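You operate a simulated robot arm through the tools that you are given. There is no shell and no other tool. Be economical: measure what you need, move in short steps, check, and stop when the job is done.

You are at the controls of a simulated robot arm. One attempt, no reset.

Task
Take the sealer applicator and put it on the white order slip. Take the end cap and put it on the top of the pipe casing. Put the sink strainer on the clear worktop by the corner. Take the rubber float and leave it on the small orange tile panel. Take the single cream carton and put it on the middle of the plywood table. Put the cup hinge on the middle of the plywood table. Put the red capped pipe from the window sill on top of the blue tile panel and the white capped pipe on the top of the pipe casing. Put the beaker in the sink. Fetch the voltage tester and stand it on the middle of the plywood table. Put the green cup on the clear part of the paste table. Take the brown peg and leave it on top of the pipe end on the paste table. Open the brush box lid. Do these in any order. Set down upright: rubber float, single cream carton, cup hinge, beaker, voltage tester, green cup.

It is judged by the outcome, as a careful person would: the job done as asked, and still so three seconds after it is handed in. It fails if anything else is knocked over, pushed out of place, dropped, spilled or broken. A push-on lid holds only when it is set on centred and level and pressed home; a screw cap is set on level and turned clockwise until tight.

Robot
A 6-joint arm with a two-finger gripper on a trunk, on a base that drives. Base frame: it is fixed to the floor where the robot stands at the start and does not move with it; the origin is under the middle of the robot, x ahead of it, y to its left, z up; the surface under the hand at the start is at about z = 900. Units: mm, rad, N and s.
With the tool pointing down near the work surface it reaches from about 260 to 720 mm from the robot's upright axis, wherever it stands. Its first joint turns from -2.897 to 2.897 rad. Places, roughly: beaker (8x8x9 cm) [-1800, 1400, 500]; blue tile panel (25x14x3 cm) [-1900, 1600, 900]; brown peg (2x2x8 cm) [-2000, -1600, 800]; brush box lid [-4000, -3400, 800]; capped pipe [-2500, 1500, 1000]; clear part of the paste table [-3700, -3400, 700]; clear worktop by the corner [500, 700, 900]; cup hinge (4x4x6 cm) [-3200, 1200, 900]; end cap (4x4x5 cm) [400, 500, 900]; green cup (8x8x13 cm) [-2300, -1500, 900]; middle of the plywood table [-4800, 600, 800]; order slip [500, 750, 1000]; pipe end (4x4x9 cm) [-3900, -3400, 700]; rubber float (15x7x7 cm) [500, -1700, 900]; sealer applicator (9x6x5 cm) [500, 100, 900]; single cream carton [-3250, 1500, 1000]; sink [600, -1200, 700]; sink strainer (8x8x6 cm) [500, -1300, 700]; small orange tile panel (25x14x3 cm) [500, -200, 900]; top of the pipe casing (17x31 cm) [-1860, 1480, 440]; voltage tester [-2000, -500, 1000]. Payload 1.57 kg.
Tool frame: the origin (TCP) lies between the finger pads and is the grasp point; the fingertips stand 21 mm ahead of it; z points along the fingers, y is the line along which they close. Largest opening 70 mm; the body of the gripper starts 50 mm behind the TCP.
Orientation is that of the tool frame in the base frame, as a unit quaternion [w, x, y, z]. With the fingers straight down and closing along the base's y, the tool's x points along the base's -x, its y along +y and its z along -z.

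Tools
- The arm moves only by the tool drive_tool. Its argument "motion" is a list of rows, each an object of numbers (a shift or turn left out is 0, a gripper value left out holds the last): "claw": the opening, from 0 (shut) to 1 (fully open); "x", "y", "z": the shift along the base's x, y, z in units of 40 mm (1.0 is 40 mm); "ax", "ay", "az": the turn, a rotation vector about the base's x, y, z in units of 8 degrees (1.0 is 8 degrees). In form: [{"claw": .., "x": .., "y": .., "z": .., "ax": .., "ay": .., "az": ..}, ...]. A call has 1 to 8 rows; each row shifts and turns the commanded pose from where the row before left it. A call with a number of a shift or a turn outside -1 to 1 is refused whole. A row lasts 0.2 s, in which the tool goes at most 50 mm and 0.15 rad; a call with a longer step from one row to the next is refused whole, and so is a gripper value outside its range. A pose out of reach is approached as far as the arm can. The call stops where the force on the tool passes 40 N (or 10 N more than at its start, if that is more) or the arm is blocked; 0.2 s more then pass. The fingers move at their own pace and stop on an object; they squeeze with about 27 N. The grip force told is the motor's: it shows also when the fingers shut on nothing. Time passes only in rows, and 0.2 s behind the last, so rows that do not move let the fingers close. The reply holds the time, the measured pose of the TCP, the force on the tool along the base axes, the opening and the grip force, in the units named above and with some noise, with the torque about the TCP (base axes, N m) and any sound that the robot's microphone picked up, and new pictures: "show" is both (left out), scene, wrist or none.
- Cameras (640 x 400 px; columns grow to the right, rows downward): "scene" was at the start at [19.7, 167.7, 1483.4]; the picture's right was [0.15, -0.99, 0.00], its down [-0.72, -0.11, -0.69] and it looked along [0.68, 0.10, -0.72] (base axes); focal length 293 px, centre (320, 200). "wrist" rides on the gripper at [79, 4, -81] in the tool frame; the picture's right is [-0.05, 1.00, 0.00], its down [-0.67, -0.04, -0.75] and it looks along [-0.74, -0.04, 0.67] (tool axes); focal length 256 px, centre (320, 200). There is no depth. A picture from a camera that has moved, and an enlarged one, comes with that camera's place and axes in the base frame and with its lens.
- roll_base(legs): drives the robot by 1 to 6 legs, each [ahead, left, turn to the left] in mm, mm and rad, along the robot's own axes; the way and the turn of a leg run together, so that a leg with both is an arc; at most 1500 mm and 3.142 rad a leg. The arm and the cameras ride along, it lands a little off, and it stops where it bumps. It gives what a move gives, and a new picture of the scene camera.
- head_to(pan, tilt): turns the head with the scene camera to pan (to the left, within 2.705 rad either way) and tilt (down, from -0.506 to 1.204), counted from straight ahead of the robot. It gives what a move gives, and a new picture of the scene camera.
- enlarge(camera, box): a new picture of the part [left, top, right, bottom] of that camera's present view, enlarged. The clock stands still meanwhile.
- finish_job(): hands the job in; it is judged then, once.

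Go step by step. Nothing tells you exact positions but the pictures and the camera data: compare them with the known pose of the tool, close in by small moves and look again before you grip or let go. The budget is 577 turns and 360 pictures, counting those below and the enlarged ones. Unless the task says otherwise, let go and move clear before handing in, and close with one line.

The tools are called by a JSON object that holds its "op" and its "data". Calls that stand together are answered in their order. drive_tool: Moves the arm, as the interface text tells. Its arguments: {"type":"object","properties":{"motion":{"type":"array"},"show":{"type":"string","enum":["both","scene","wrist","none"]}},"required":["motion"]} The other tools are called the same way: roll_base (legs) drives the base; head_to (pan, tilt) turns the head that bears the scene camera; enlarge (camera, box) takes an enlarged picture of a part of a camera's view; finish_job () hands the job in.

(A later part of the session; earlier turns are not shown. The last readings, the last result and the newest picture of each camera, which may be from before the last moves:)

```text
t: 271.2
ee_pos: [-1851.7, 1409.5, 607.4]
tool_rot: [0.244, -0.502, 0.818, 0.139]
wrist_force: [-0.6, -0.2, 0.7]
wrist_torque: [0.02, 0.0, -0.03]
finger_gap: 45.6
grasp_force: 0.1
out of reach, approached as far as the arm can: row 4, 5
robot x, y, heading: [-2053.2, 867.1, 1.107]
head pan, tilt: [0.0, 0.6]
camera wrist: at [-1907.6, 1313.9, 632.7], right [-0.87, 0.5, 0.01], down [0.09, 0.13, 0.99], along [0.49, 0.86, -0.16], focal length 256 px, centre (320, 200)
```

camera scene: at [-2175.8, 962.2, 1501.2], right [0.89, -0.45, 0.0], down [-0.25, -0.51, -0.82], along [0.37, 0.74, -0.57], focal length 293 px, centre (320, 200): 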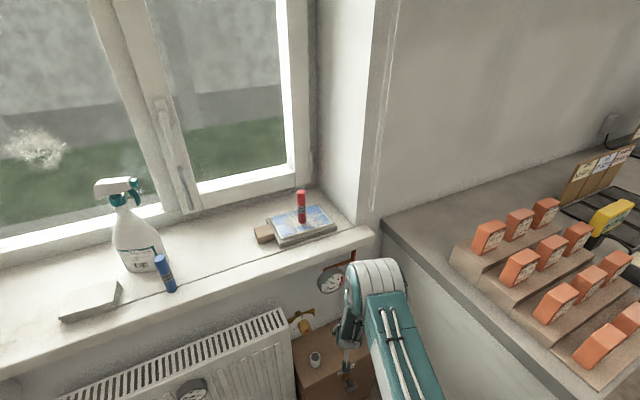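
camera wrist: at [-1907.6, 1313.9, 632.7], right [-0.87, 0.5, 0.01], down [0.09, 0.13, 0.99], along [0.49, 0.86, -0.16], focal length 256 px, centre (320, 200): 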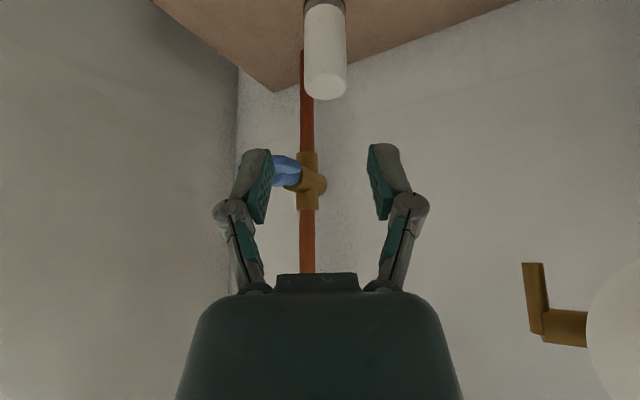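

{"op": "roll_base", "data": {"legs": [[-400, 0, 0]]}}

{"op": "drive_tool", "data": {"motion": [{"z": 1, "ax": -0.6, "ay": 0.35}, {"z": 1, "ax": -0.6, "ay": 0.35}, {"z": 1, "ax": -0.6, "ay": 0.35}, {"z": 1, "ax": -0.6, "ay": 0.35}, {"z": 1, "ax": -0.6, "ay": 0.35}, {"z": 1, "ax": -0.5, "ay": 0.3}, {"z": 1}, {"z": 1}], "show": "none"}}

{"op": "drive_tool", "data": {"motion": [{"z": 1}, {"z": 1}, {"z": 1}, {"z": 1}, {"z": 1}], "show": "none"}}

{"op": "roll_base", "data": {"legs": [[0, 0, 0.46]]}}

```text
t: 273.7
ee_pos: [-2029.7, 1051.5, 606.5]
tool_rot: [0.245, -0.499, 0.82, 0.138]
wrist_force: [1.1, -0.6, 1.0]
wrist_torque: [-0.02, 0.0, 0.0]
finger_gap: 45.4
grasp_force: 0.0
robot x, y, heading: [-2236.4, 505.9, 1.101]
head pan, tilt: [0.0, 0.6]
camera scene: at [-2355.8, 604.7, 1501.3], right [0.89, -0.46, 0.0], down [-0.26, -0.5, -0.82], along [0.38, 0.73, -0.57], focal length 293 px, centre (320, 200)
```

scene: 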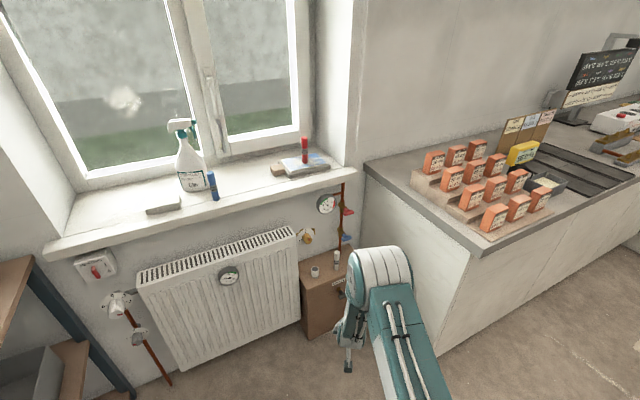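

```text
t: 275.5
ee_pos: [-2022.6, 1045.8, 900.0]
tool_rot: [0.039, -0.517, 0.855, 0.004]
wrist_force: [-0.8, 0.8, -1.0]
wrist_torque: [-0.03, -0.02, 0.0]
finger_gap: 45.4
grasp_force: 0.1
out of reach, approached as far as the arm can: row 2, 3
robot x, y, heading: [-2231.5, 511.7, 1.097]
head pan, tilt: [0.0, 0.6]
```

```text
t: 276.7
ee_pos: [-2020.8, 1047.4, 1101.7]
tool_rot: [0.039, -0.516, 0.856, 0.005]
wrist_force: [0.3, 0.0, -0.5]
wrist_torque: [0.0, -0.02, -0.02]
finger_gap: 45.5
grasp_force: 0.0
robot x, y, heading: [-2231.3, 509.3, 1.097]
head pan, tilt: [0.0, 0.6]
```

```text
t: 278.5
ee_pos: [-2286.3, 1083.6, 1101.9]
tool_rot: [0.037, -0.701, 0.712, 0.013]
wrist_force: [-0.1, 0.8, 0.6]
wrist_torque: [0.0, -0.01, 0.0]
finger_gap: 45.5
grasp_force: 0.1
robot x, y, heading: [-2234.8, 505.4, 1.569]
head pan, tilt: [0.0, 0.6]
camera scene: at [-2386.4, 537.8, 1501.3], right [1.0, -0.01, 0.0], down [0.0, -0.57, -0.82], along [0.0, 0.82, -0.57], focal length 293 px, centre (320, 200)
```

scene: 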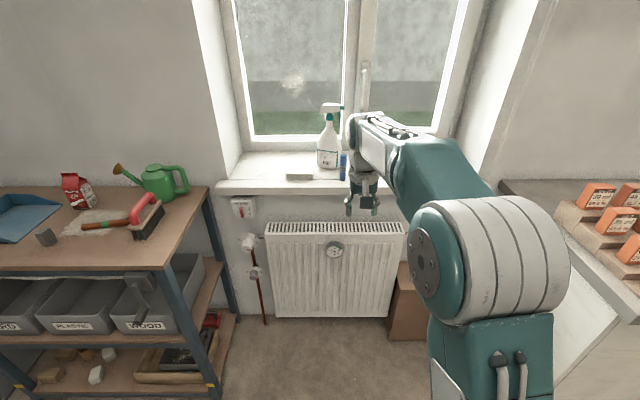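

Both items stand on the casing. Next the rack: cup hinge at about (-3187,1178) and cream carton near (-3230,1380).

{"op": "drive_tool", "data": {"motion": [{"y": -0.9, "ax": -0.5, "ay": 0.25, "claw": 1}, {"y": -0.9}, {"y": -0.9}, {"y": -0.9}], "show": "none"}}

{"op": "roll_base", "data": {"legs": [[0, 850, 0]]}}

{"op": "enlarge", "data": {"camera": "scene", "box": [160, 120, 400, 270]}}

```text
t: 279.5
ee_pos: [-2286.1, 938.9, 1100.0]
tool_rot: [0.001, -0.701, 0.713, 0.001]
wrist_force: [0.0, 0.5, 0.3]
wrist_torque: [0.01, -0.03, -0.01]
finger_gap: 69.9
grasp_force: 0.1
robot x, y, heading: [-2229.9, 503.9, 1.564]
head pan, tilt: [0.0, 0.6]
```

```text
t: 283.9
ee_pos: [-3127.8, 941.7, 1100.7]
tool_rot: [0.0, -0.704, 0.71, 0.001]
wrist_force: [0.6, -0.6, -0.2]
wrist_torque: [0.0, -0.01, 0.0]
finger_gap: 69.8
grasp_force: 0.0
robot x, y, heading: [-3072.5, 506.6, 1.576]
head pan, tilt: [0.0, 0.6]
camera scene: at [-3225.3, 536.6, 1501.5], right [1.0, 0.0, 0.0], down [0.0, -0.57, -0.82], along [0.0, 0.82, -0.57], focal length 293 px, centre (320, 200)
```

scene: 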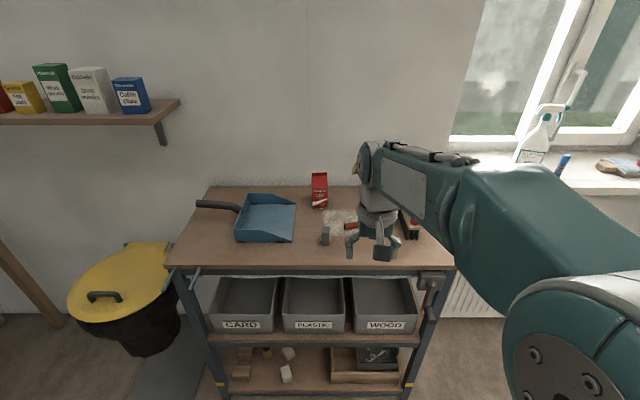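

```text
2.67 times, centred on (280, 195) of scene
camera zoom: at [-3225.3, 536.6, 1501.5], right [1.0, 0.0, 0.0], down [0.0, -0.57, -0.82], along [0.0, 0.82, -0.57], focal length 782 px, centre (427, 213)
```

zoom: 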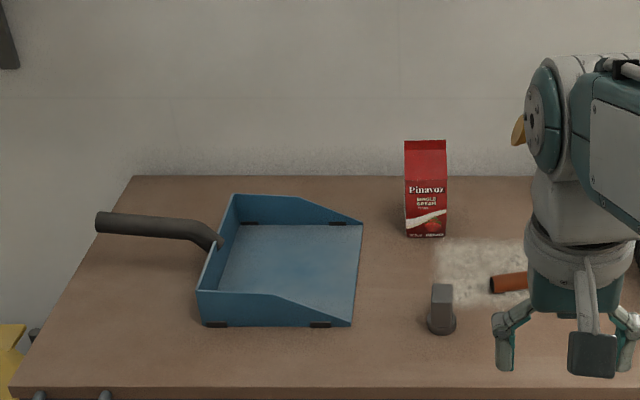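

{"op": "roll_base", "data": {"legs": [[200, 0, 0]]}}

{"op": "drive_tool", "data": {"motion": [{"x": -0.7, "y": 0.4, "z": -0.6}, {"x": -0.7, "y": 0.4, "z": -0.6}, {"x": -0.6, "y": 0.3, "z": -0.6}], "show": "wrist"}}

```text
t: 285.5
ee_pos: [-3131.2, 1139.8, 1100.8]
tool_rot: [0.001, -0.706, 0.709, 0.0]
wrist_force: [-0.3, 0.0, 0.0]
wrist_torque: [0.03, 0.02, 0.04]
finger_gap: 69.4
grasp_force: 0.0
robot x, y, heading: [-3072.4, 706.7, 1.576]
head pan, tilt: [0.0, 0.6]
camera scene: at [-3228.0, 734.4, 1501.3], right [1.0, 0.01, 0.0], down [0.0, -0.57, -0.82], along [0.0, 0.82, -0.57], focal length 293 px, centre (320, 200)
```

scene: 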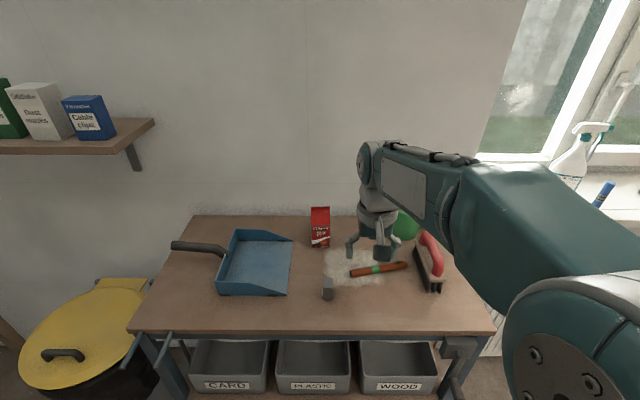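

```text
t: 286.3
ee_pos: [-3212.5, 1182.2, 1029.4]
tool_rot: [0.001, -0.705, 0.709, 0.001]
wrist_force: [-0.4, -0.6, 0.5]
wrist_torque: [0.01, 0.01, -0.01]
finger_gap: 69.8
grasp_force: 0.0
robot x, y, heading: [-3070.4, 707.0, 1.578]
head pan, tilt: [0.0, 0.6]
camera wrist: at [-3218.0, 1103.5, 1110.2], right [-1.0, 0.06, 0.0], down [0.04, 0.67, 0.75], along [0.04, 0.74, -0.67], focal length 256 px, centre (320, 200)
```

wrist: 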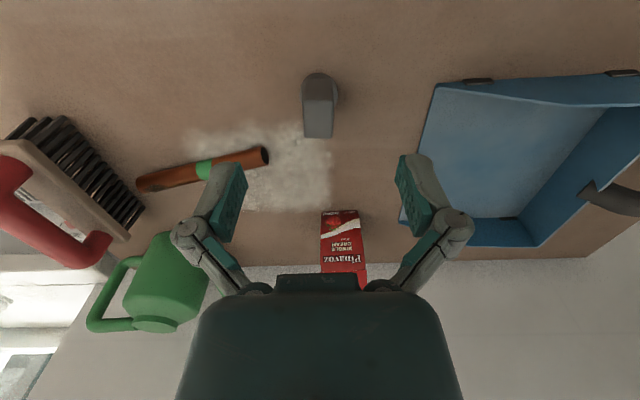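

{"op": "drive_tool", "data": {"motion": [{"y": 0.32, "z": -0.7}, {"z": -0.8}, {"z": -0.75}, {"claw": 0.4}, {"claw": 0}, {"claw": 0}], "show": "wrist"}}

{"op": "drive_tool", "data": {"motion": [{"z": 0.3}, {"z": 0.6}, {"z": 0.8}, {"z": 0.8}, {"z": 0.8}], "show": "none"}}

```text
t: 287.7
ee_pos: [-3211.2, 1196.8, 937.0]
tool_rot: [0.001, -0.706, 0.709, 0.001]
wrist_force: [1.7, -0.6, 11.3]
wrist_torque: [0.08, -0.06, -0.05]
finger_gap: 23.1
grasp_force: 26.9
robot x, y, heading: [-3070.1, 709.4, 1.575]
head pan, tilt: [0.0, 0.6]
camera wrist: at [-3216.9, 1116.7, 1018.8], right [-1.0, 0.06, 0.0], down [0.04, 0.66, 0.75], along [0.04, 0.75, -0.67], focal length 256 px, centre (320, 200)
```

wrist: 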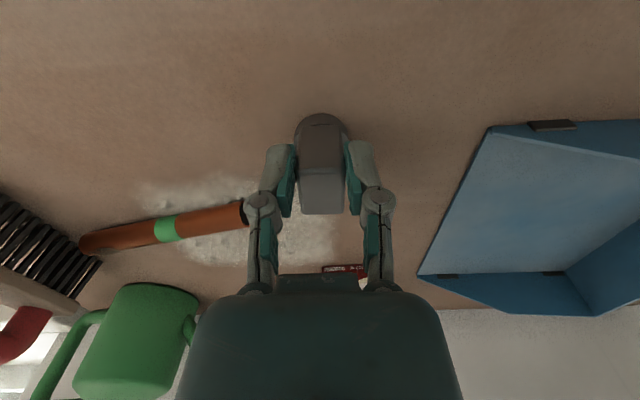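

```text
t: 288.9
ee_pos: [-3213.3, 1196.0, 1070.7]
tool_rot: [0.0, -0.706, 0.709, 0.0]
wrist_force: [-0.2, 0.8, -0.7]
wrist_torque: [0.01, 0.02, 0.01]
finger_gap: 23.3
grasp_force: 26.7
robot x, y, heading: [-3071.6, 704.9, 1.576]
head pan, tilt: [0.0, 0.6]
```

Hinge held. I back off and turn towards the plywood table.

{"op": "drive_tool", "data": {"motion": [{"y": -0.9, "z": 0.5}, {"y": -0.9, "x": 0.6}, {"y": -0.6, "x": 0.8}], "show": "none"}}

{"op": "roll_base", "data": {"legs": [[-250, 0, 0], [0, 0, 1.56]]}}

{"op": "head_to", "data": {"pan": 0.0, "tilt": 0.35}}

```text
t: 289.7
ee_pos: [-3155.9, 1098.6, 1092.2]
tool_rot: [0.001, -0.705, 0.71, 0.001]
wrist_force: [0.3, -0.5, -1.0]
wrist_torque: [0.0, 0.03, 0.02]
finger_gap: 23.2
grasp_force: 27.1
robot x, y, heading: [-3073.3, 704.4, 1.581]
head pan, tilt: [0.0, 0.6]
```

```text
t: 295.4
ee_pos: [-3463.3, 369.4, 1092.3]
tool_rot: [0.0, 1.0, 0.003, -0.001]
wrist_force: [0.0, -0.8, -0.9]
wrist_torque: [0.0, -0.04, 0.02]
finger_gap: 23.5
grasp_force: 27.0
robot x, y, heading: [-3071.7, 458.0, -3.114]
head pan, tilt: [0.0, 0.6]
camera scene: at [-3099.1, 302.0, 1501.3], right [-0.02, 1.0, 0.0], down [0.57, 0.01, -0.82], along [-0.82, -0.01, -0.57], focal length 293 px, centre (320, 200)
```

scene: 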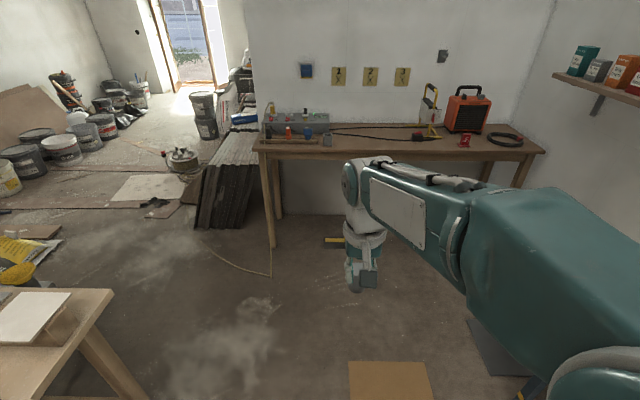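

```text
t: 296.2
ee_pos: [-3463.0, 369.0, 1092.4]
tool_rot: [0.0, 1.0, 0.004, 0.0]
wrist_force: [-0.3, -0.4, -0.6]
wrist_torque: [0.0, 0.0, 0.03]
finger_gap: 23.1
grasp_force: 27.0
robot x, y, heading: [-3070.2, 458.9, -3.126]
head pan, tilt: [0.0, 0.351]
camera scene: at [-3103.8, 301.9, 1524.0], right [-0.02, 1.0, 0.0], down [0.34, 0.01, -0.94], along [-0.94, -0.02, -0.34], focal length 293 px, centre (320, 200)
```

scene: 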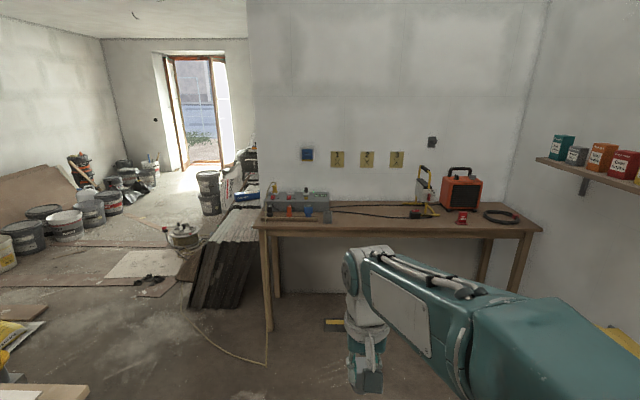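

{"op": "roll_base", "data": {"legs": [[880, -150, -0.015]]}}

{"op": "head_to", "data": {"pan": 0.0, "tilt": 0.6}}

```text
t: 300.8
ee_pos: [-4329.3, 511.7, 1092.0]
tool_rot: [0.0, 1.0, -0.002, -0.001]
wrist_force: [0.3, -0.7, -0.5]
wrist_torque: [0.0, -0.01, 0.03]
finger_gap: 23.2
grasp_force: 26.9
robot x, y, heading: [-3939.8, 599.3, -3.13]
head pan, tilt: [0.0, 0.351]
camera scene: at [-3971.5, 441.5, 1524.0], right [-0.01, 1.0, 0.0], down [0.34, 0.0, -0.94], along [-0.94, -0.01, -0.34], focal length 293 px, centre (320, 200)
```

scene: 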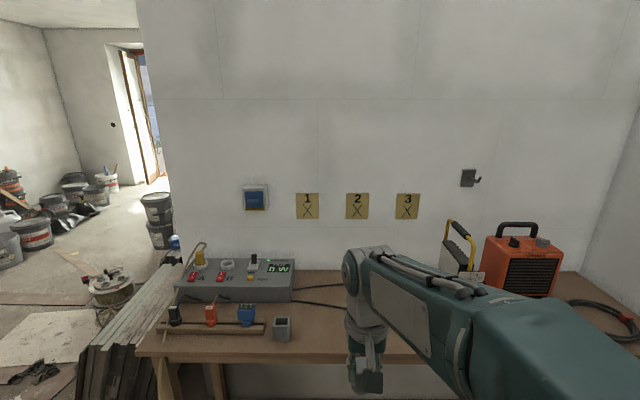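

```text
t: 301.6
ee_pos: [-4329.4, 512.8, 1092.3]
tool_rot: [0.0, 1.0, -0.001, -0.001]
wrist_force: [-0.8, -0.1, -0.9]
wrist_torque: [0.03, -0.05, 0.0]
finger_gap: 23.2
grasp_force: 26.7
robot x, y, heading: [-3933.2, 597.8, -3.136]
head pan, tilt: [0.0, 0.6]
camera scene: at [-3966.8, 441.8, 1501.3], right [-0.01, 1.0, 0.0], down [0.57, 0.01, -0.82], along [-0.82, -0.01, -0.57], focal length 293 px, centre (320, 200)
```

scene: 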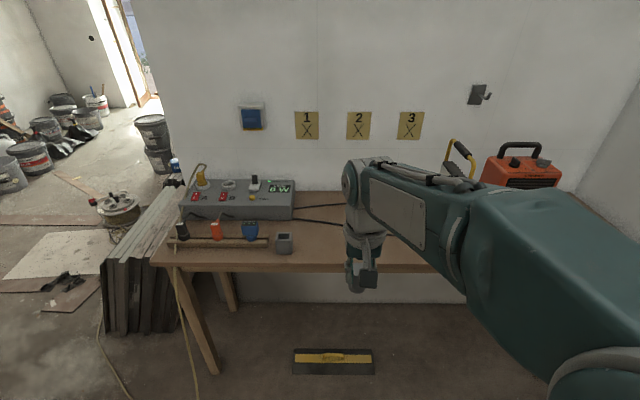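

{"op": "roll_base", "data": {"legs": [[190, -20, 0]]}}

{"op": "drive_tool", "data": {"motion": [{"x": -1, "y": 0.3}, {"x": -1, "y": 0.3}, {"x": -1, "y": 0.3}, {"x": -1, "y": 0.3}, {"x": -1, "y": 0.3}], "show": "both"}}

```text
t: 303.1
ee_pos: [-4520.0, 530.9, 1091.9]
tool_rot: [0.0, 1.0, -0.003, -0.001]
wrist_force: [-0.7, 0.2, -0.5]
wrist_torque: [-0.01, 0.01, 0.04]
finger_gap: 23.3
grasp_force: 27.2
robot x, y, heading: [-4126.5, 621.4, -3.134]
head pan, tilt: [0.0, 0.6]
camera scene: at [-4157.1, 460.1, 1501.3], right [-0.01, 1.0, 0.0], down [0.57, 0.0, -0.82], along [-0.82, -0.01, -0.57], focal length 293 px, centre (320, 200)
```

scene: 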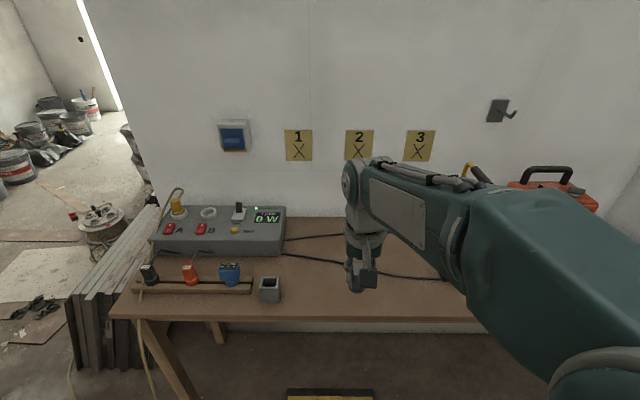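

```text
t: 304.3
ee_pos: [-4720.4, 590.7, 1092.4]
tool_rot: [0.0, 1.0, -0.002, -0.001]
wrist_force: [0.7, 0.3, -0.2]
wrist_torque: [0.0, -0.03, 0.0]
finger_gap: 23.2
grasp_force: 26.6
robot x, y, heading: [-4129.9, 617.5, -3.132]
head pan, tilt: [0.0, 0.6]
camera scene: at [-4158.3, 460.9, 1501.3], right [-0.01, 1.0, 0.0], down [0.57, 0.0, -0.82], along [-0.82, -0.01, -0.57], focal length 293 px, centre (320, 200)
camera wrist: at [-4640.7, 585.9, 1172.9], right [-0.06, -1.0, 0.0], down [-0.66, 0.04, 0.75], along [-0.74, 0.04, -0.67], focal length 256 px, centre (320, 200)
```

scene: 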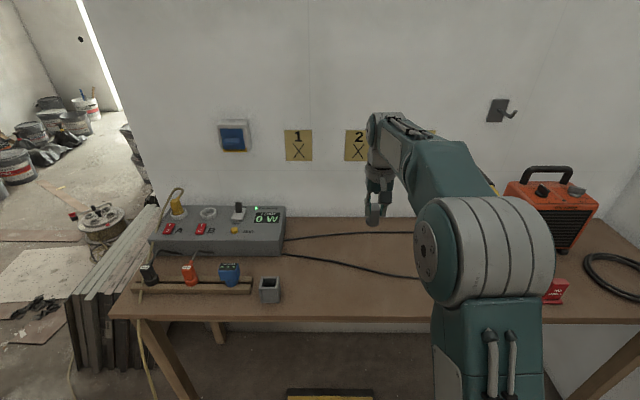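
wrist: 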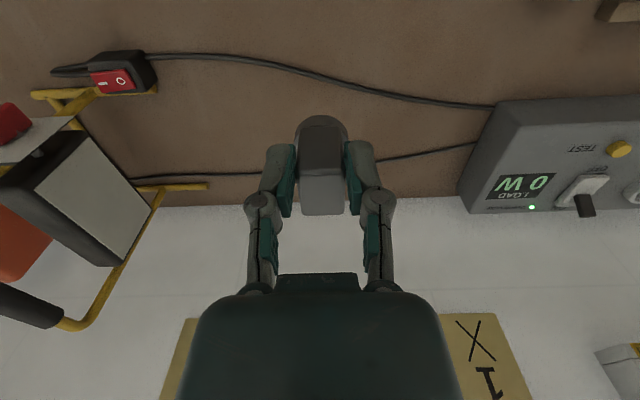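

{"op": "roll_base", "data": {"legs": [[95, 0, 0]]}}

{"op": "drive_tool", "data": {"motion": [{"x": -0.6, "y": -0.4, "z": -0.8}, {"x": -0.6, "y": -0.1, "z": -0.8}, {"z": -0.8}, {"z": -0.8}, {"z": -0.8}], "show": "wrist"}}

```text
t: 305.5
ee_pos: [-4816.9, 587.8, 1091.7]
tool_rot: [-0.001, 1.0, 0.0, -0.001]
wrist_force: [-1.3, -0.4, -0.2]
wrist_torque: [0.04, 0.0, 0.01]
finger_gap: 23.1
grasp_force: 26.5
robot x, y, heading: [-4225.3, 616.7, -3.133]
head pan, tilt: [0.0, 0.6]
camera scene: at [-4255.3, 459.6, 1501.3], right [-0.01, 1.0, 0.0], down [0.57, 0.01, -0.82], along [-0.82, -0.01, -0.57], focal length 293 px, centre (320, 200)
```

scene: 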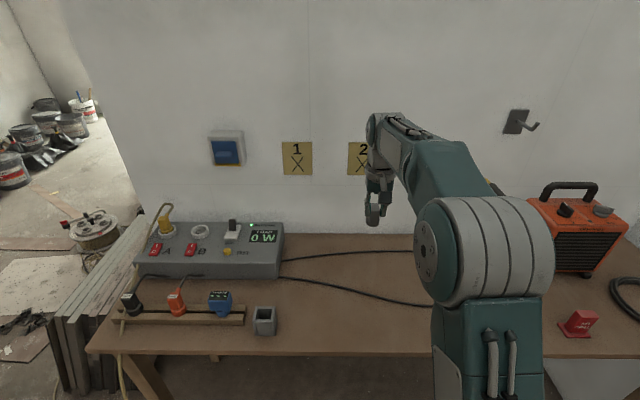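

```text
t: 306.7
ee_pos: [-4864.0, 566.8, 933.6]
tool_rot: [0.0, 1.0, 0.0, -0.002]
wrist_force: [0.3, -0.9, -0.2]
wrist_torque: [-0.01, 0.0, 0.01]
finger_gap: 23.2
grasp_force: 27.1
robot x, y, heading: [-4221.0, 615.7, -3.133]
head pan, tilt: [0.0, 0.6]
camera wrist: at [-4784.6, 563.1, 1014.0], right [-0.05, -1.0, 0.0], down [-0.66, 0.04, 0.75], along [-0.75, 0.04, -0.67], focal length 256 px, centre (320, 200)
```

wrist: 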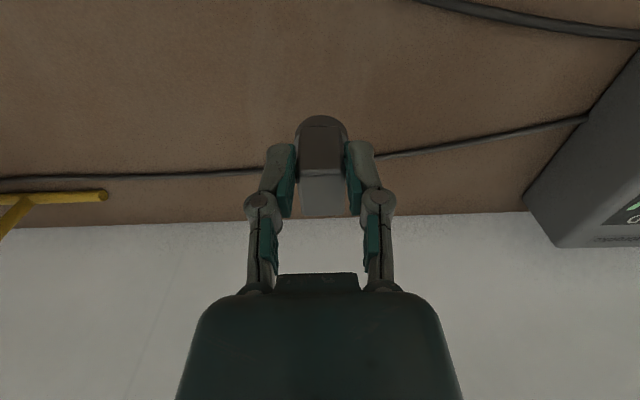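

{"op": "drive_tool", "data": {"motion": [{"z": -0.7}, {"z": -0.6}, {"z": -0.4}, {"z": -0.2}], "show": "none"}}

{"op": "drive_tool", "data": {"motion": [{"z": -0.15}], "show": "none"}}

{"op": "drive_tool", "data": {"motion": [{"z": -0.12}], "show": "none"}}

```text
t: 307.7
ee_pos: [-4865.3, 567.7, 859.0]
tool_rot: [0.0, 1.0, -0.001, -0.002]
wrist_force: [3.5, -0.9, 7.7]
wrist_torque: [0.02, -0.07, 0.0]
finger_gap: 23.2
grasp_force: 26.7
robot x, y, heading: [-4230.3, 615.1, -3.134]
head pan, tilt: [0.0, 0.6]
```

```text
t: 308.1
ee_pos: [-4865.4, 568.2, 853.0]
tool_rot: [0.0, 1.0, -0.001, -0.004]
wrist_force: [-0.9, -0.6, 17.2]
wrist_torque: [-0.04, 0.22, 0.03]
finger_gap: 23.7
grasp_force: 26.7
robot x, y, heading: [-4224.9, 617.5, -3.135]
head pan, tilt: [0.0, 0.6]
```

```text
t: 308.5
ee_pos: [-4864.3, 567.2, 845.5]
tool_rot: [0.0, 1.0, -0.001, 0.0]
wrist_force: [-1.4, 0.6, 17.3]
wrist_torque: [0.02, 0.17, 0.03]
finger_gap: 23.4
grasp_force: 27.3
robot x, y, heading: [-4224.5, 615.6, -3.132]
head pan, tilt: [0.0, 0.6]
```

{"op": "drive_tool", "data": {"motion": [{"z": 0.05}, {"claw": 0.5}, {"claw": 0.6}, {}, {"z": 0.5}, {"z": 0.9}, {"z": 1}, {"z": 1}], "show": "wrist"}}

```text
t: 310.3
ee_pos: [-4863.3, 569.2, 985.0]
tool_rot: [0.0, 1.0, -0.001, 0.0]
wrist_force: [0.4, 0.1, -0.7]
wrist_torque: [-0.01, -0.04, 0.01]
finger_gap: 42.1
grasp_force: 0.1
robot x, y, heading: [-4225.6, 616.0, -3.132]
head pan, tilt: [0.0, 0.6]
camera wrist: at [-4784.2, 564.7, 1064.8], right [-0.06, -1.0, 0.0], down [-0.67, 0.04, 0.74], along [-0.74, 0.04, -0.67], focal length 256 px, centre (320, 200)
```

wrist: 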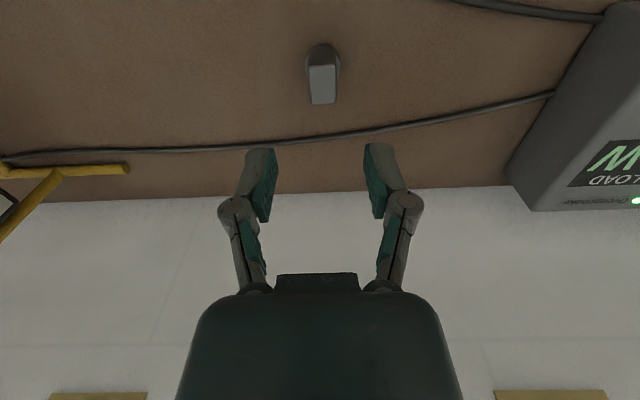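

Hinge is placed. Back to the rack for the carton.

{"op": "drive_tool", "data": {"motion": [{"x": 0.8, "z": 0.6, "claw": 1}, {"x": 0.9, "z": 0.7}, {"x": 0.9, "z": 0.7}, {"x": 0.9, "z": 0.7}, {"x": 1}, {"x": 1}], "show": "none"}}

{"op": "roll_base", "data": {"legs": [[-1000, 170, 0], [0, 0, -1.58], [230, 0, 0]]}}

```text
t: 311.7
ee_pos: [-4642.6, 569.4, 1092.1]
tool_rot: [0.001, 1.0, -0.001, -0.001]
wrist_force: [-0.5, -0.7, 0.2]
wrist_torque: [0.02, -0.02, 0.0]
finger_gap: 70.1
grasp_force: 0.0
robot x, y, heading: [-4227.1, 612.7, -3.134]
head pan, tilt: [0.0, 0.6]
```

```text
t: 322.1
ee_pos: [-3280.4, 1106.3, 1091.8]
tool_rot: [-0.001, 0.719, -0.695, -0.001]
wrist_force: [0.6, -0.2, -0.3]
wrist_torque: [0.0, 0.02, 0.0]
finger_gap: 70.0
grasp_force: 0.0
robot x, y, heading: [-3219.3, 687.8, 1.613]
head pan, tilt: [0.0, 0.6]
camera scene: at [-3376.8, 711.8, 1501.3], right [1.0, 0.04, 0.0], down [0.03, -0.57, -0.82], along [-0.04, 0.82, -0.57], focal length 293 px, centre (320, 200)
```

scene: 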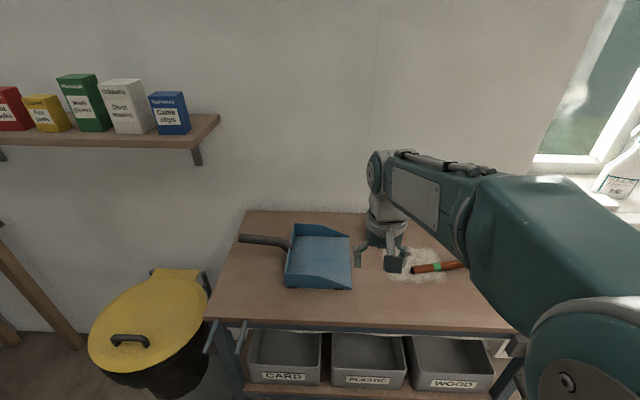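

{"op": "drive_tool", "data": {"motion": [{"x": 0.3, "y": 0.9}, {"x": 0.3, "y": 0.9}, {"x": 0.3, "y": 0.9}, {"x": 0.3, "y": 0.9}, {"x": 0.2, "y": 0.9}], "show": "wrist"}}

```text
t: 323.3
ee_pos: [-3224.5, 1286.5, 1093.6]
tool_rot: [-0.001, 0.719, -0.695, 0.0]
wrist_force: [0.9, -0.2, 1.1]
wrist_torque: [-0.01, 0.02, 0.01]
finger_gap: 69.9
grasp_force: 0.1
robot x, y, heading: [-3221.0, 689.6, 1.616]
head pan, tilt: [0.0, 0.6]
camera wrist: at [-3227.3, 1205.3, 1173.0], right [-1.0, 0.02, 0.0], down [0.01, 0.67, 0.75], along [0.02, 0.75, -0.67], focal length 256 px, centre (320, 200)
```

wrist: 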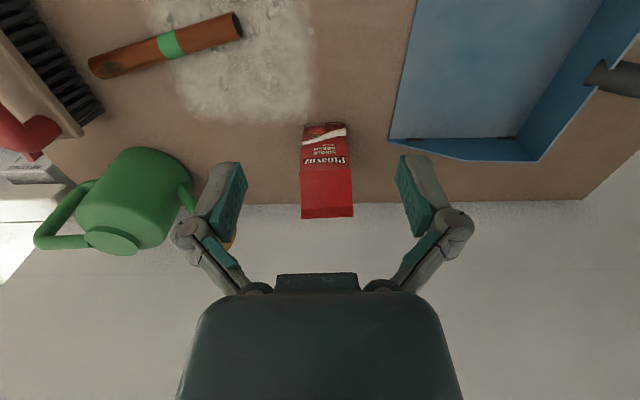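

{"op": "roll_base", "data": {"legs": [[40, 0, -0.04]]}}

{"op": "drive_tool", "data": {"motion": [{"y": 0.7}, {"y": 0.7}, {"y": 0.4, "z": -0.3}], "show": "wrist"}}

```text
t: 324.1
ee_pos: [-3202.5, 1323.7, 1092.1]
tool_rot: [0.001, -0.704, 0.71, 0.001]
wrist_force: [0.3, -0.7, 0.5]
wrist_torque: [-0.03, 0.01, 0.01]
finger_gap: 70.1
grasp_force: 0.0
robot x, y, heading: [-3218.1, 730.8, 1.574]
head pan, tilt: [0.0, 0.6]
camera scene: at [-3376.3, 758.4, 1501.3], right [1.0, 0.0, 0.0], down [0.0, -0.57, -0.82], along [0.0, 0.82, -0.57], focal length 293 px, centre (320, 200)
```

scene: 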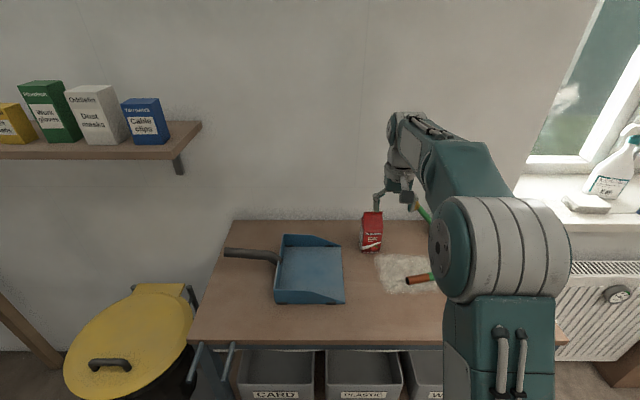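

```text
t: 324.9
ee_pos: [-3203.6, 1395.6, 1081.1]
tool_rot: [0.002, -0.704, 0.71, 0.001]
wrist_force: [-0.2, -0.4, 0.3]
wrist_torque: [0.02, 0.0, 0.0]
finger_gap: 69.9
grasp_force: 0.0
robot x, y, heading: [-3220.2, 728.0, 1.572]
head pan, tilt: [0.0, 0.6]
camera wrist: at [-3208.2, 1316.2, 1161.3], right [-1.0, 0.06, 0.0], down [0.04, 0.66, 0.75], along [0.05, 0.75, -0.67], focal length 256 px, centre (320, 200)
```

wrist: 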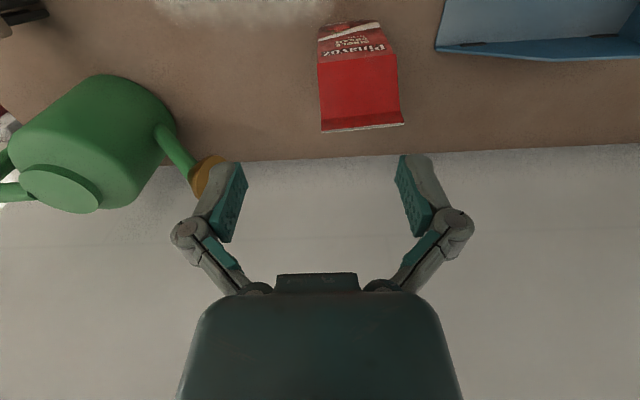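

{"op": "drive_tool", "data": {"motion": [{"x": -0.6, "y": 0.2}, {"z": -0.6}, {"z": -0.6}], "show": "wrist"}}

```text
t: 325.8
ee_pos: [-3225.9, 1404.4, 1031.3]
tool_rot: [0.001, -0.704, 0.71, 0.001]
wrist_force: [-0.4, 0.7, 0.8]
wrist_torque: [0.05, 0.02, -0.02]
finger_gap: 70.2
grasp_force: 0.0
robot x, y, heading: [-3219.3, 728.2, 1.579]
head pan, tilt: [0.0, 0.6]
camera wrist: at [-3231.7, 1324.1, 1110.9], right [-1.0, 0.06, 0.0], down [0.04, 0.66, 0.75], along [0.05, 0.74, -0.67], focal length 256 px, centre (320, 200)
```

wrist: 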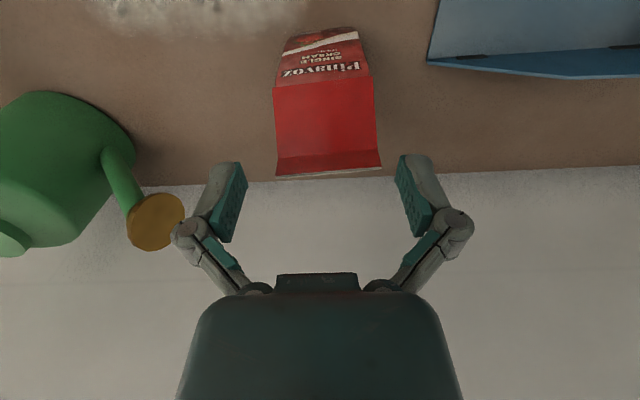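

{"op": "drive_tool", "data": {"motion": [{"x": -0.1, "y": 0.05, "z": -0.6}, {"z": -0.5}, {"z": -0.15}], "show": "wrist"}}

```text
t: 326.6
ee_pos: [-3229.4, 1404.7, 981.4]
tool_rot: [0.002, -0.704, 0.71, 0.0]
wrist_force: [0.6, 0.6, -0.5]
wrist_torque: [0.01, -0.02, -0.02]
finger_gap: 70.0
grasp_force: 0.0
robot x, y, heading: [-3220.3, 729.7, 1.576]
head pan, tilt: [0.0, 0.6]
camera wrist: at [-3235.2, 1325.1, 1061.8], right [-1.0, 0.06, 0.0], down [0.04, 0.67, 0.75], along [0.05, 0.74, -0.67], focal length 256 px, centre (320, 200)
```

wrist: 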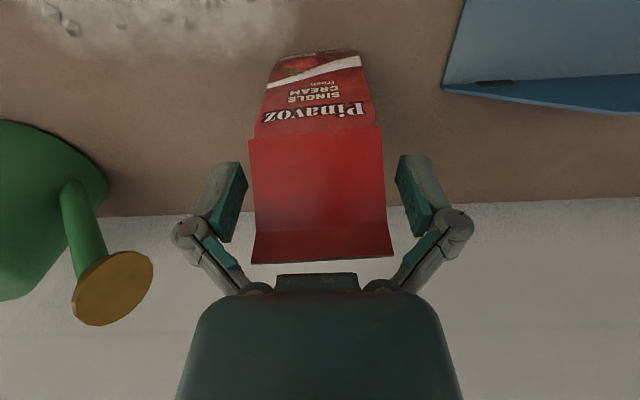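

{"op": "drive_tool", "data": {"motion": [{"claw": 0.6}, {"claw": 0.3}, {"claw": 0}, {"claw": 0}], "show": "none"}}

{"op": "drive_tool", "data": {"motion": [{"z": 0.2}, {"z": 0.4}, {"z": 0.5}], "show": "wrist"}}

```text
t: 327.6
ee_pos: [-3230.7, 1404.6, 982.2]
tool_rot: [0.001, -0.704, 0.71, 0.001]
wrist_force: [0.8, -0.4, 9.1]
wrist_torque: [0.27, -0.09, 0.07]
finger_gap: 57.7
grasp_force: 26.6
robot x, y, heading: [-3219.5, 731.2, 1.576]
head pan, tilt: [0.0, 0.6]
```

```text
t: 328.4
ee_pos: [-3230.0, 1405.3, 1024.4]
tool_rot: [0.0, -0.704, 0.71, 0.0]
wrist_force: [-0.3, 0.3, -3.1]
wrist_torque: [-0.03, 0.02, -0.01]
finger_gap: 57.3
grasp_force: 26.9
robot x, y, heading: [-3219.7, 728.1, 1.573]
head pan, tilt: [0.0, 0.6]
camera wrist: at [-3234.9, 1325.4, 1106.4], right [-1.0, 0.06, 0.0], down [0.04, 0.67, 0.75], along [0.05, 0.74, -0.67], focal length 256 px, centre (320, 200)
```

wrist: 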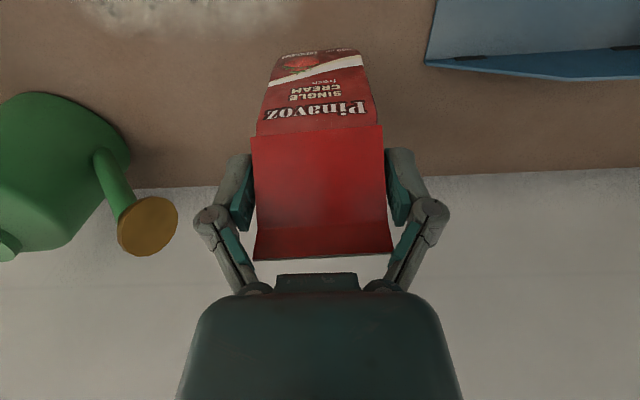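

{"op": "drive_tool", "data": {"motion": [{"z": 0.6}, {"z": 0.6}, {"z": 0.6, "y": -0.3}, {"y": -0.7, "z": 0.3}, {"y": -0.8}, {"y": -0.8}, {"y": -0.8}, {"y": -0.8}], "show": "none"}}

{"op": "drive_tool", "data": {"motion": [{"y": -0.8}, {"y": -0.8}, {"y": -0.6}], "show": "none"}}

{"op": "roll_base", "data": {"legs": [[-260, 0, 0], [0, 0, 1.565]]}}

```text
t: 330.1
ee_pos: [-3229.4, 1237.0, 1108.7]
tool_rot: [0.0, -0.704, 0.71, 0.0]
wrist_force: [0.4, -0.2, -4.0]
wrist_torque: [-0.09, 0.02, 0.01]
finger_gap: 57.3
grasp_force: 27.2
robot x, y, heading: [-3223.5, 730.5, 1.577]
head pan, tilt: [0.0, 0.6]
```

```text
t: 330.9
ee_pos: [-3229.7, 1148.8, 1109.1]
tool_rot: [0.001, -0.704, 0.71, 0.0]
wrist_force: [0.6, 0.7, -2.0]
wrist_torque: [-0.05, -0.02, 0.0]
finger_gap: 57.5
grasp_force: 26.9
robot x, y, heading: [-3219.6, 731.4, 1.572]
head pan, tilt: [0.0, 0.6]
```

```text
t: 336.6
ee_pos: [-3641.8, 472.8, 1108.9]
tool_rot: [0.0, 1.0, -0.012, -0.001]
wrist_force: [0.5, 0.5, -3.2]
wrist_torque: [-0.03, -0.01, 0.02]
finger_gap: 57.1
grasp_force: 27.6
robot x, y, heading: [-3221.7, 474.5, 3.131]
head pan, tilt: [0.0, 0.6]
camera scene: at [-3252.4, 318.6, 1501.3], right [0.01, 1.0, 0.0], down [0.57, -0.01, -0.82], along [-0.82, 0.01, -0.57], focal length 293 px, centre (320, 200)
```

scene: 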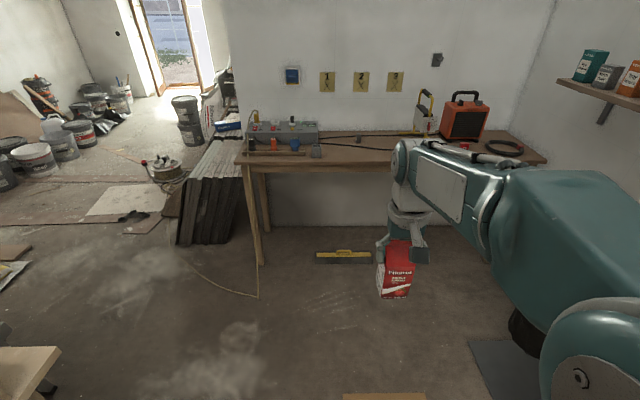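

{"op": "roll_base", "data": {"legs": [[1000, -185, 0.01]]}}

{"op": "drive_tool", "data": {"motion": [{"x": -0.8}, {"x": -0.8}, {"x": -0.8}, {"x": -0.8}, {"x": -0.8}, {"x": -0.6}], "show": "both"}}

```text
t: 341.9
ee_pos: [-4644.9, 650.9, 1108.8]
tool_rot: [0.0, 1.0, -0.001, -0.001]
wrist_force: [0.1, 0.4, -3.6]
wrist_torque: [0.0, -0.02, 0.0]
finger_gap: 57.0
grasp_force: 27.1
robot x, y, heading: [-4221.5, 661.7, -3.139]
head pan, tilt: [0.0, 0.6]
camera scene: at [-4253.7, 505.2, 1501.3], right [-0.01, 1.0, 0.0], down [0.57, 0.0, -0.82], along [-0.82, -0.01, -0.57], focal length 293 px, centre (320, 200)
```

scene: 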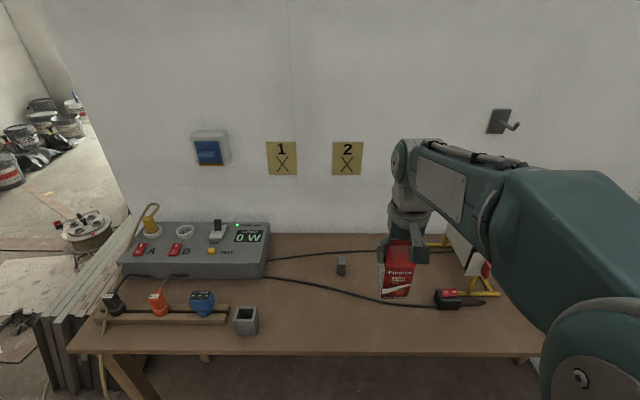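

```text
t: 343.2
ee_pos: [-4829.3, 651.5, 1109.0]
tool_rot: [-0.001, 1.0, -0.002, -0.002]
wrist_force: [-0.1, -0.6, -3.1]
wrist_torque: [0.0, -0.01, 0.01]
finger_gap: 57.2
grasp_force: 27.2
robot x, y, heading: [-4220.9, 661.3, -3.135]
head pan, tilt: [0.0, 0.6]
camera scene: at [-4254.9, 505.2, 1501.3], right [-0.01, 1.0, 0.0], down [0.57, 0.0, -0.82], along [-0.82, -0.01, -0.57], focal length 293 px, centre (320, 200)
camera wrist: at [-4751.0, 646.5, 1189.9], right [-0.06, -1.0, 0.0], down [-0.66, 0.04, 0.75], along [-0.75, 0.04, -0.67], focal length 256 px, centre (320, 200)
```

scene: 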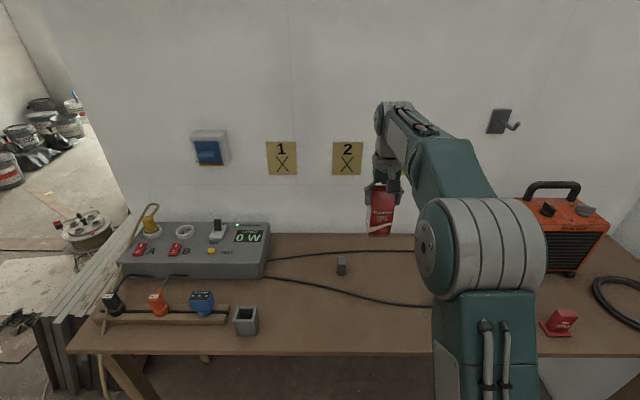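
wrist: 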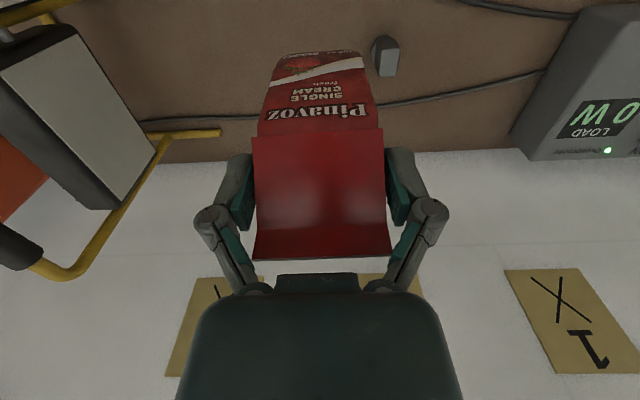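

{"op": "drive_tool", "data": {"motion": [{"x": -0.4, "y": 0.2, "z": -0.4}, {"x": -0.4, "y": 0.15, "z": -0.7}, {"z": -0.8}, {"z": -0.8}, {"z": -0.8}, {"z": -0.7}, {"z": -0.4}], "show": "wrist"}}

```text
t: 344.9
ee_pos: [-4859.9, 665.9, 924.9]
tool_rot: [-0.002, 1.0, -0.001, -0.001]
wrist_force: [-0.1, 0.5, -2.7]
wrist_torque: [0.01, -0.01, 0.04]
finger_gap: 57.0
grasp_force: 26.8
robot x, y, heading: [-4225.1, 660.8, -3.134]
head pan, tilt: [0.0, 0.6]
camera wrist: at [-4781.9, 660.8, 1005.0], right [-0.06, -1.0, 0.0], down [-0.66, 0.04, 0.75], along [-0.75, 0.04, -0.67], focal length 256 px, centre (320, 200)
```

wrist: 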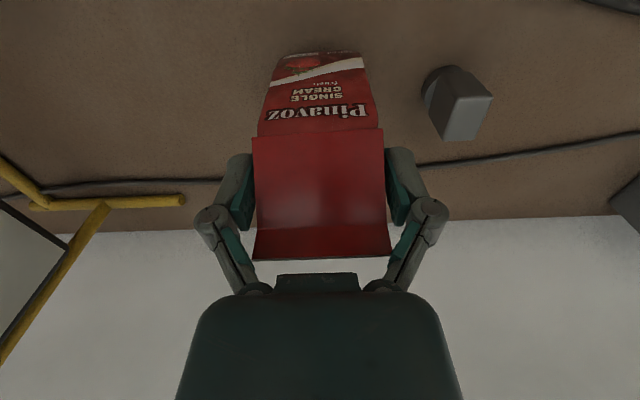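

{"op": "drive_tool", "data": {"motion": [{"z": -0.2}, {"z": -0.2}], "show": "none"}}

{"op": "drive_tool", "data": {"motion": [{"z": -0.12}], "show": "none"}}

{"op": "drive_tool", "data": {"motion": [{"z": -0.1}], "show": "none"}}

```text
t: 345.4
ee_pos: [-4860.6, 666.6, 907.6]
tool_rot: [0.0, 1.0, -0.002, -0.002]
wrist_force: [-0.1, 0.3, -2.5]
wrist_torque: [0.0, -0.06, -0.02]
finger_gap: 57.2
grasp_force: 26.9
robot x, y, heading: [-4222.9, 663.0, -3.139]
head pan, tilt: [0.0, 0.6]
```

```text
t: 345.9
ee_pos: [-4861.7, 665.9, 902.8]
tool_rot: [0.0, 1.0, -0.002, -0.001]
wrist_force: [-0.7, 0.3, -2.9]
wrist_torque: [0.04, 0.0, -0.02]
finger_gap: 57.1
grasp_force: 26.9
robot x, y, heading: [-4222.5, 662.1, -3.135]
head pan, tilt: [0.0, 0.6]
```

```text
t: 346.2
ee_pos: [-4862.8, 665.2, 902.1]
tool_rot: [0.001, 1.0, -0.002, -0.002]
wrist_force: [4.0, -1.3, 12.9]
wrist_torque: [0.24, -0.04, 0.03]
finger_gap: 57.0
grasp_force: 26.7
robot x, y, heading: [-4226.0, 658.0, -3.134]
head pan, tilt: [0.0, 0.6]
```

{"op": "drive_tool", "data": {"motion": [{"z": -0.05}, {"claw": 0.9}, {"claw": 1}, {}, {"z": 0.4}, {"z": 0.8}, {"z": 1}, {"z": 1}], "show": "wrist"}}

```text
t: 348.1
ee_pos: [-4860.7, 666.6, 1024.1]
tool_rot: [0.0, 1.0, -0.001, 0.0]
wrist_force: [0.1, -0.5, 0.1]
wrist_torque: [0.0, 0.01, 0.0]
finger_gap: 70.2
grasp_force: 0.0
robot x, y, heading: [-4221.7, 660.7, -3.131]
head pan, tilt: [0.0, 0.6]
camera wrist: at [-4782.4, 662.8, 1106.0], right [-0.06, -1.0, 0.0], down [-0.67, 0.04, 0.75], along [-0.74, 0.04, -0.67], focal length 256 px, centre (320, 200)
```

wrist: 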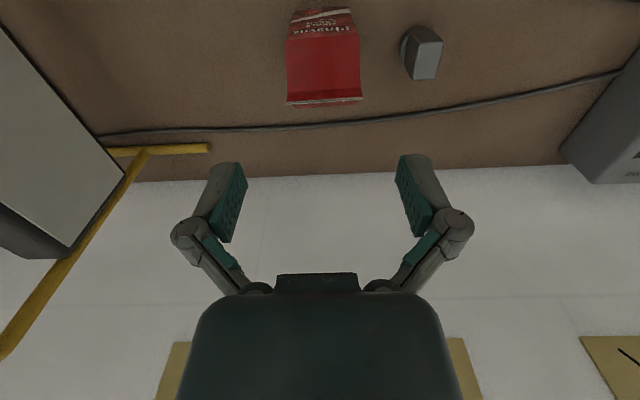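

Carton is placed. Next the voltage tester on the central table near (-2000,-500): drive back along the aisle and face the table.

{"op": "drive_tool", "data": {"motion": [{"x": 0.9, "z": 0.7}, {"x": 0.9, "z": 0.7}, {"x": 0.9, "z": 0.7}, {"x": 0.9, "z": 0.5}, {"x": 1}, {"x": 1}], "show": "none"}}

{"op": "roll_base", "data": {"legs": [[-1440, 340, 0], [-780, 0, 0]]}}

```text
t: 349.4
ee_pos: [-4633.9, 665.2, 1131.0]
tool_rot: [0.001, 1.0, -0.002, -0.001]
wrist_force: [-0.9, -0.1, -0.8]
wrist_torque: [-0.02, 0.01, -0.05]
finger_gap: 70.1
grasp_force: 0.1
robot x, y, heading: [-4228.3, 659.1, -3.136]
head pan, tilt: [0.0, 0.6]
```

```text
t: 360.5
ee_pos: [-2438.6, 360.5, 1130.3]
tool_rot: [0.0, 1.0, 0.0, -0.001]
wrist_force: [0.0, 0.7, 1.2]
wrist_torque: [0.02, -0.01, 0.02]
finger_gap: 70.0
grasp_force: 0.1
robot x, y, heading: [-2026.4, 358.8, -3.127]
head pan, tilt: [0.0, 0.6]
camera scene: at [-2055.1, 202.3, 1501.3], right [-0.01, 1.0, 0.0], down [0.57, 0.01, -0.82], along [-0.82, -0.01, -0.57], focal length 293 px, centre (320, 200)
```

scene: 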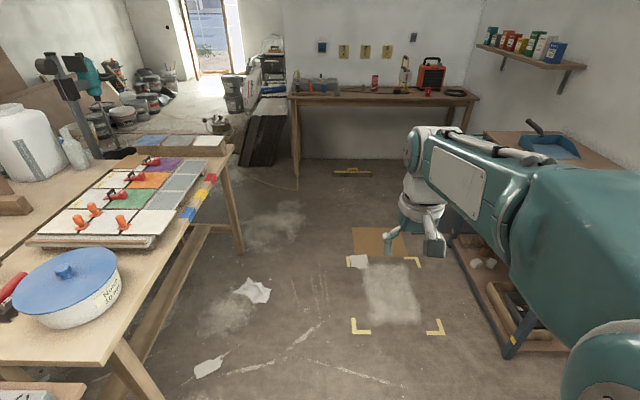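

{"op": "roll_base", "data": {"legs": [[0, 0, 1.55]]}}

{"op": "enlarge", "data": {"camera": "scene", "box": [100, 80, 500, 330]}}

```text
t: 364.7
ee_pos: [-2028.2, -53.1, 1131.4]
tool_rot: [0.0, 0.706, 0.708, -0.001]
wrist_force: [0.2, 0.3, -0.5]
wrist_torque: [0.02, 0.01, -0.02]
finger_gap: 69.9
grasp_force: 0.0
robot x, y, heading: [-2028.6, 359.2, -1.555]
head pan, tilt: [0.0, 0.6]
camera scene: at [-1872.4, 330.2, 1501.3], right [-1.0, -0.01, 0.0], down [-0.01, 0.57, -0.82], along [0.01, -0.82, -0.57], focal length 293 px, centre (320, 200)
```

scene: 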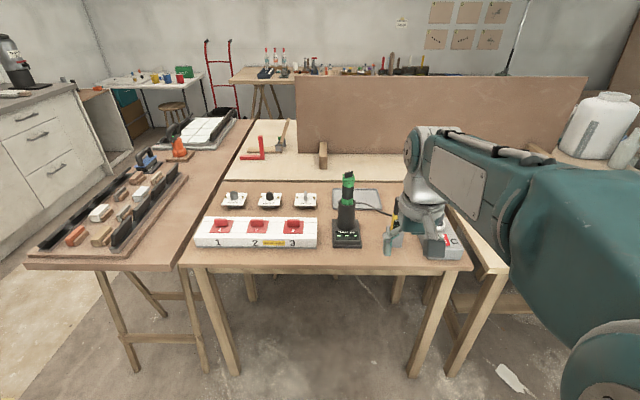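

```text
1.60 times, centred on (300, 205) of scene
camera zoom: at [-1872.4, 330.2, 1501.3], right [-1.0, -0.01, 0.0], down [-0.01, 0.57, -0.82], along [0.01, -0.82, -0.57], focal length 469 px, centre (352, 192)
```

zoom: 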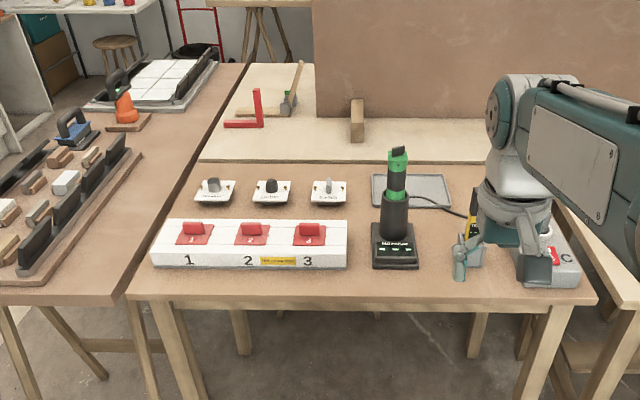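

{"op": "roll_base", "data": {"legs": [[60, -280, -0.015]]}}

{"op": "enlarge", "data": {"camera": "scene", "box": [120, 120, 420, 310]}}

```text
t: 366.7
ee_pos: [-2316.2, -113.0, 1130.5]
tool_rot: [0.0, 0.712, 0.702, -0.002]
wrist_force: [-0.4, -0.9, -0.2]
wrist_torque: [0.0, 0.02, -0.02]
finger_gap: 70.3
grasp_force: 0.0
robot x, y, heading: [-2311.4, 298.4, -1.569]
head pan, tilt: [0.0, 0.6]
camera scene: at [-2151.1, 267.7, 1500.6], right [-1.0, 0.0, 0.01], down [0.0, 0.57, -0.82], along [0.0, -0.82, -0.57], focal length 293 px, centre (320, 200)
```

scene: 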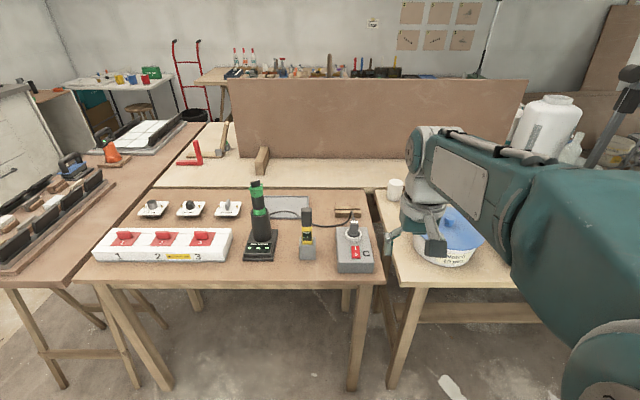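

```text
2.11 times, centred on (270, 215) of scene
camera zoom: at [-2151.1, 267.7, 1500.6], right [-1.0, 0.0, 0.01], down [0.0, 0.57, -0.82], along [0.0, -0.82, -0.57], focal length 618 px, centre (425, 168)
```

zoom: 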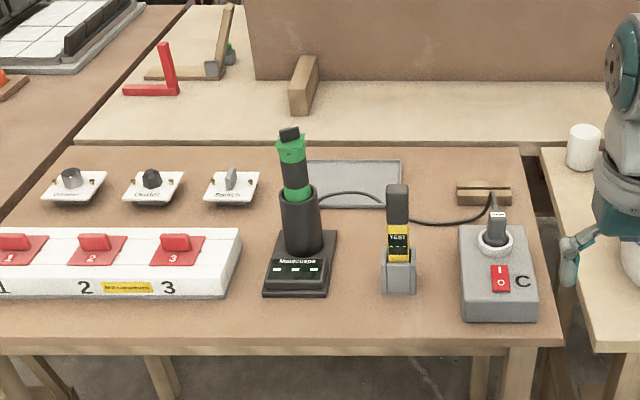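

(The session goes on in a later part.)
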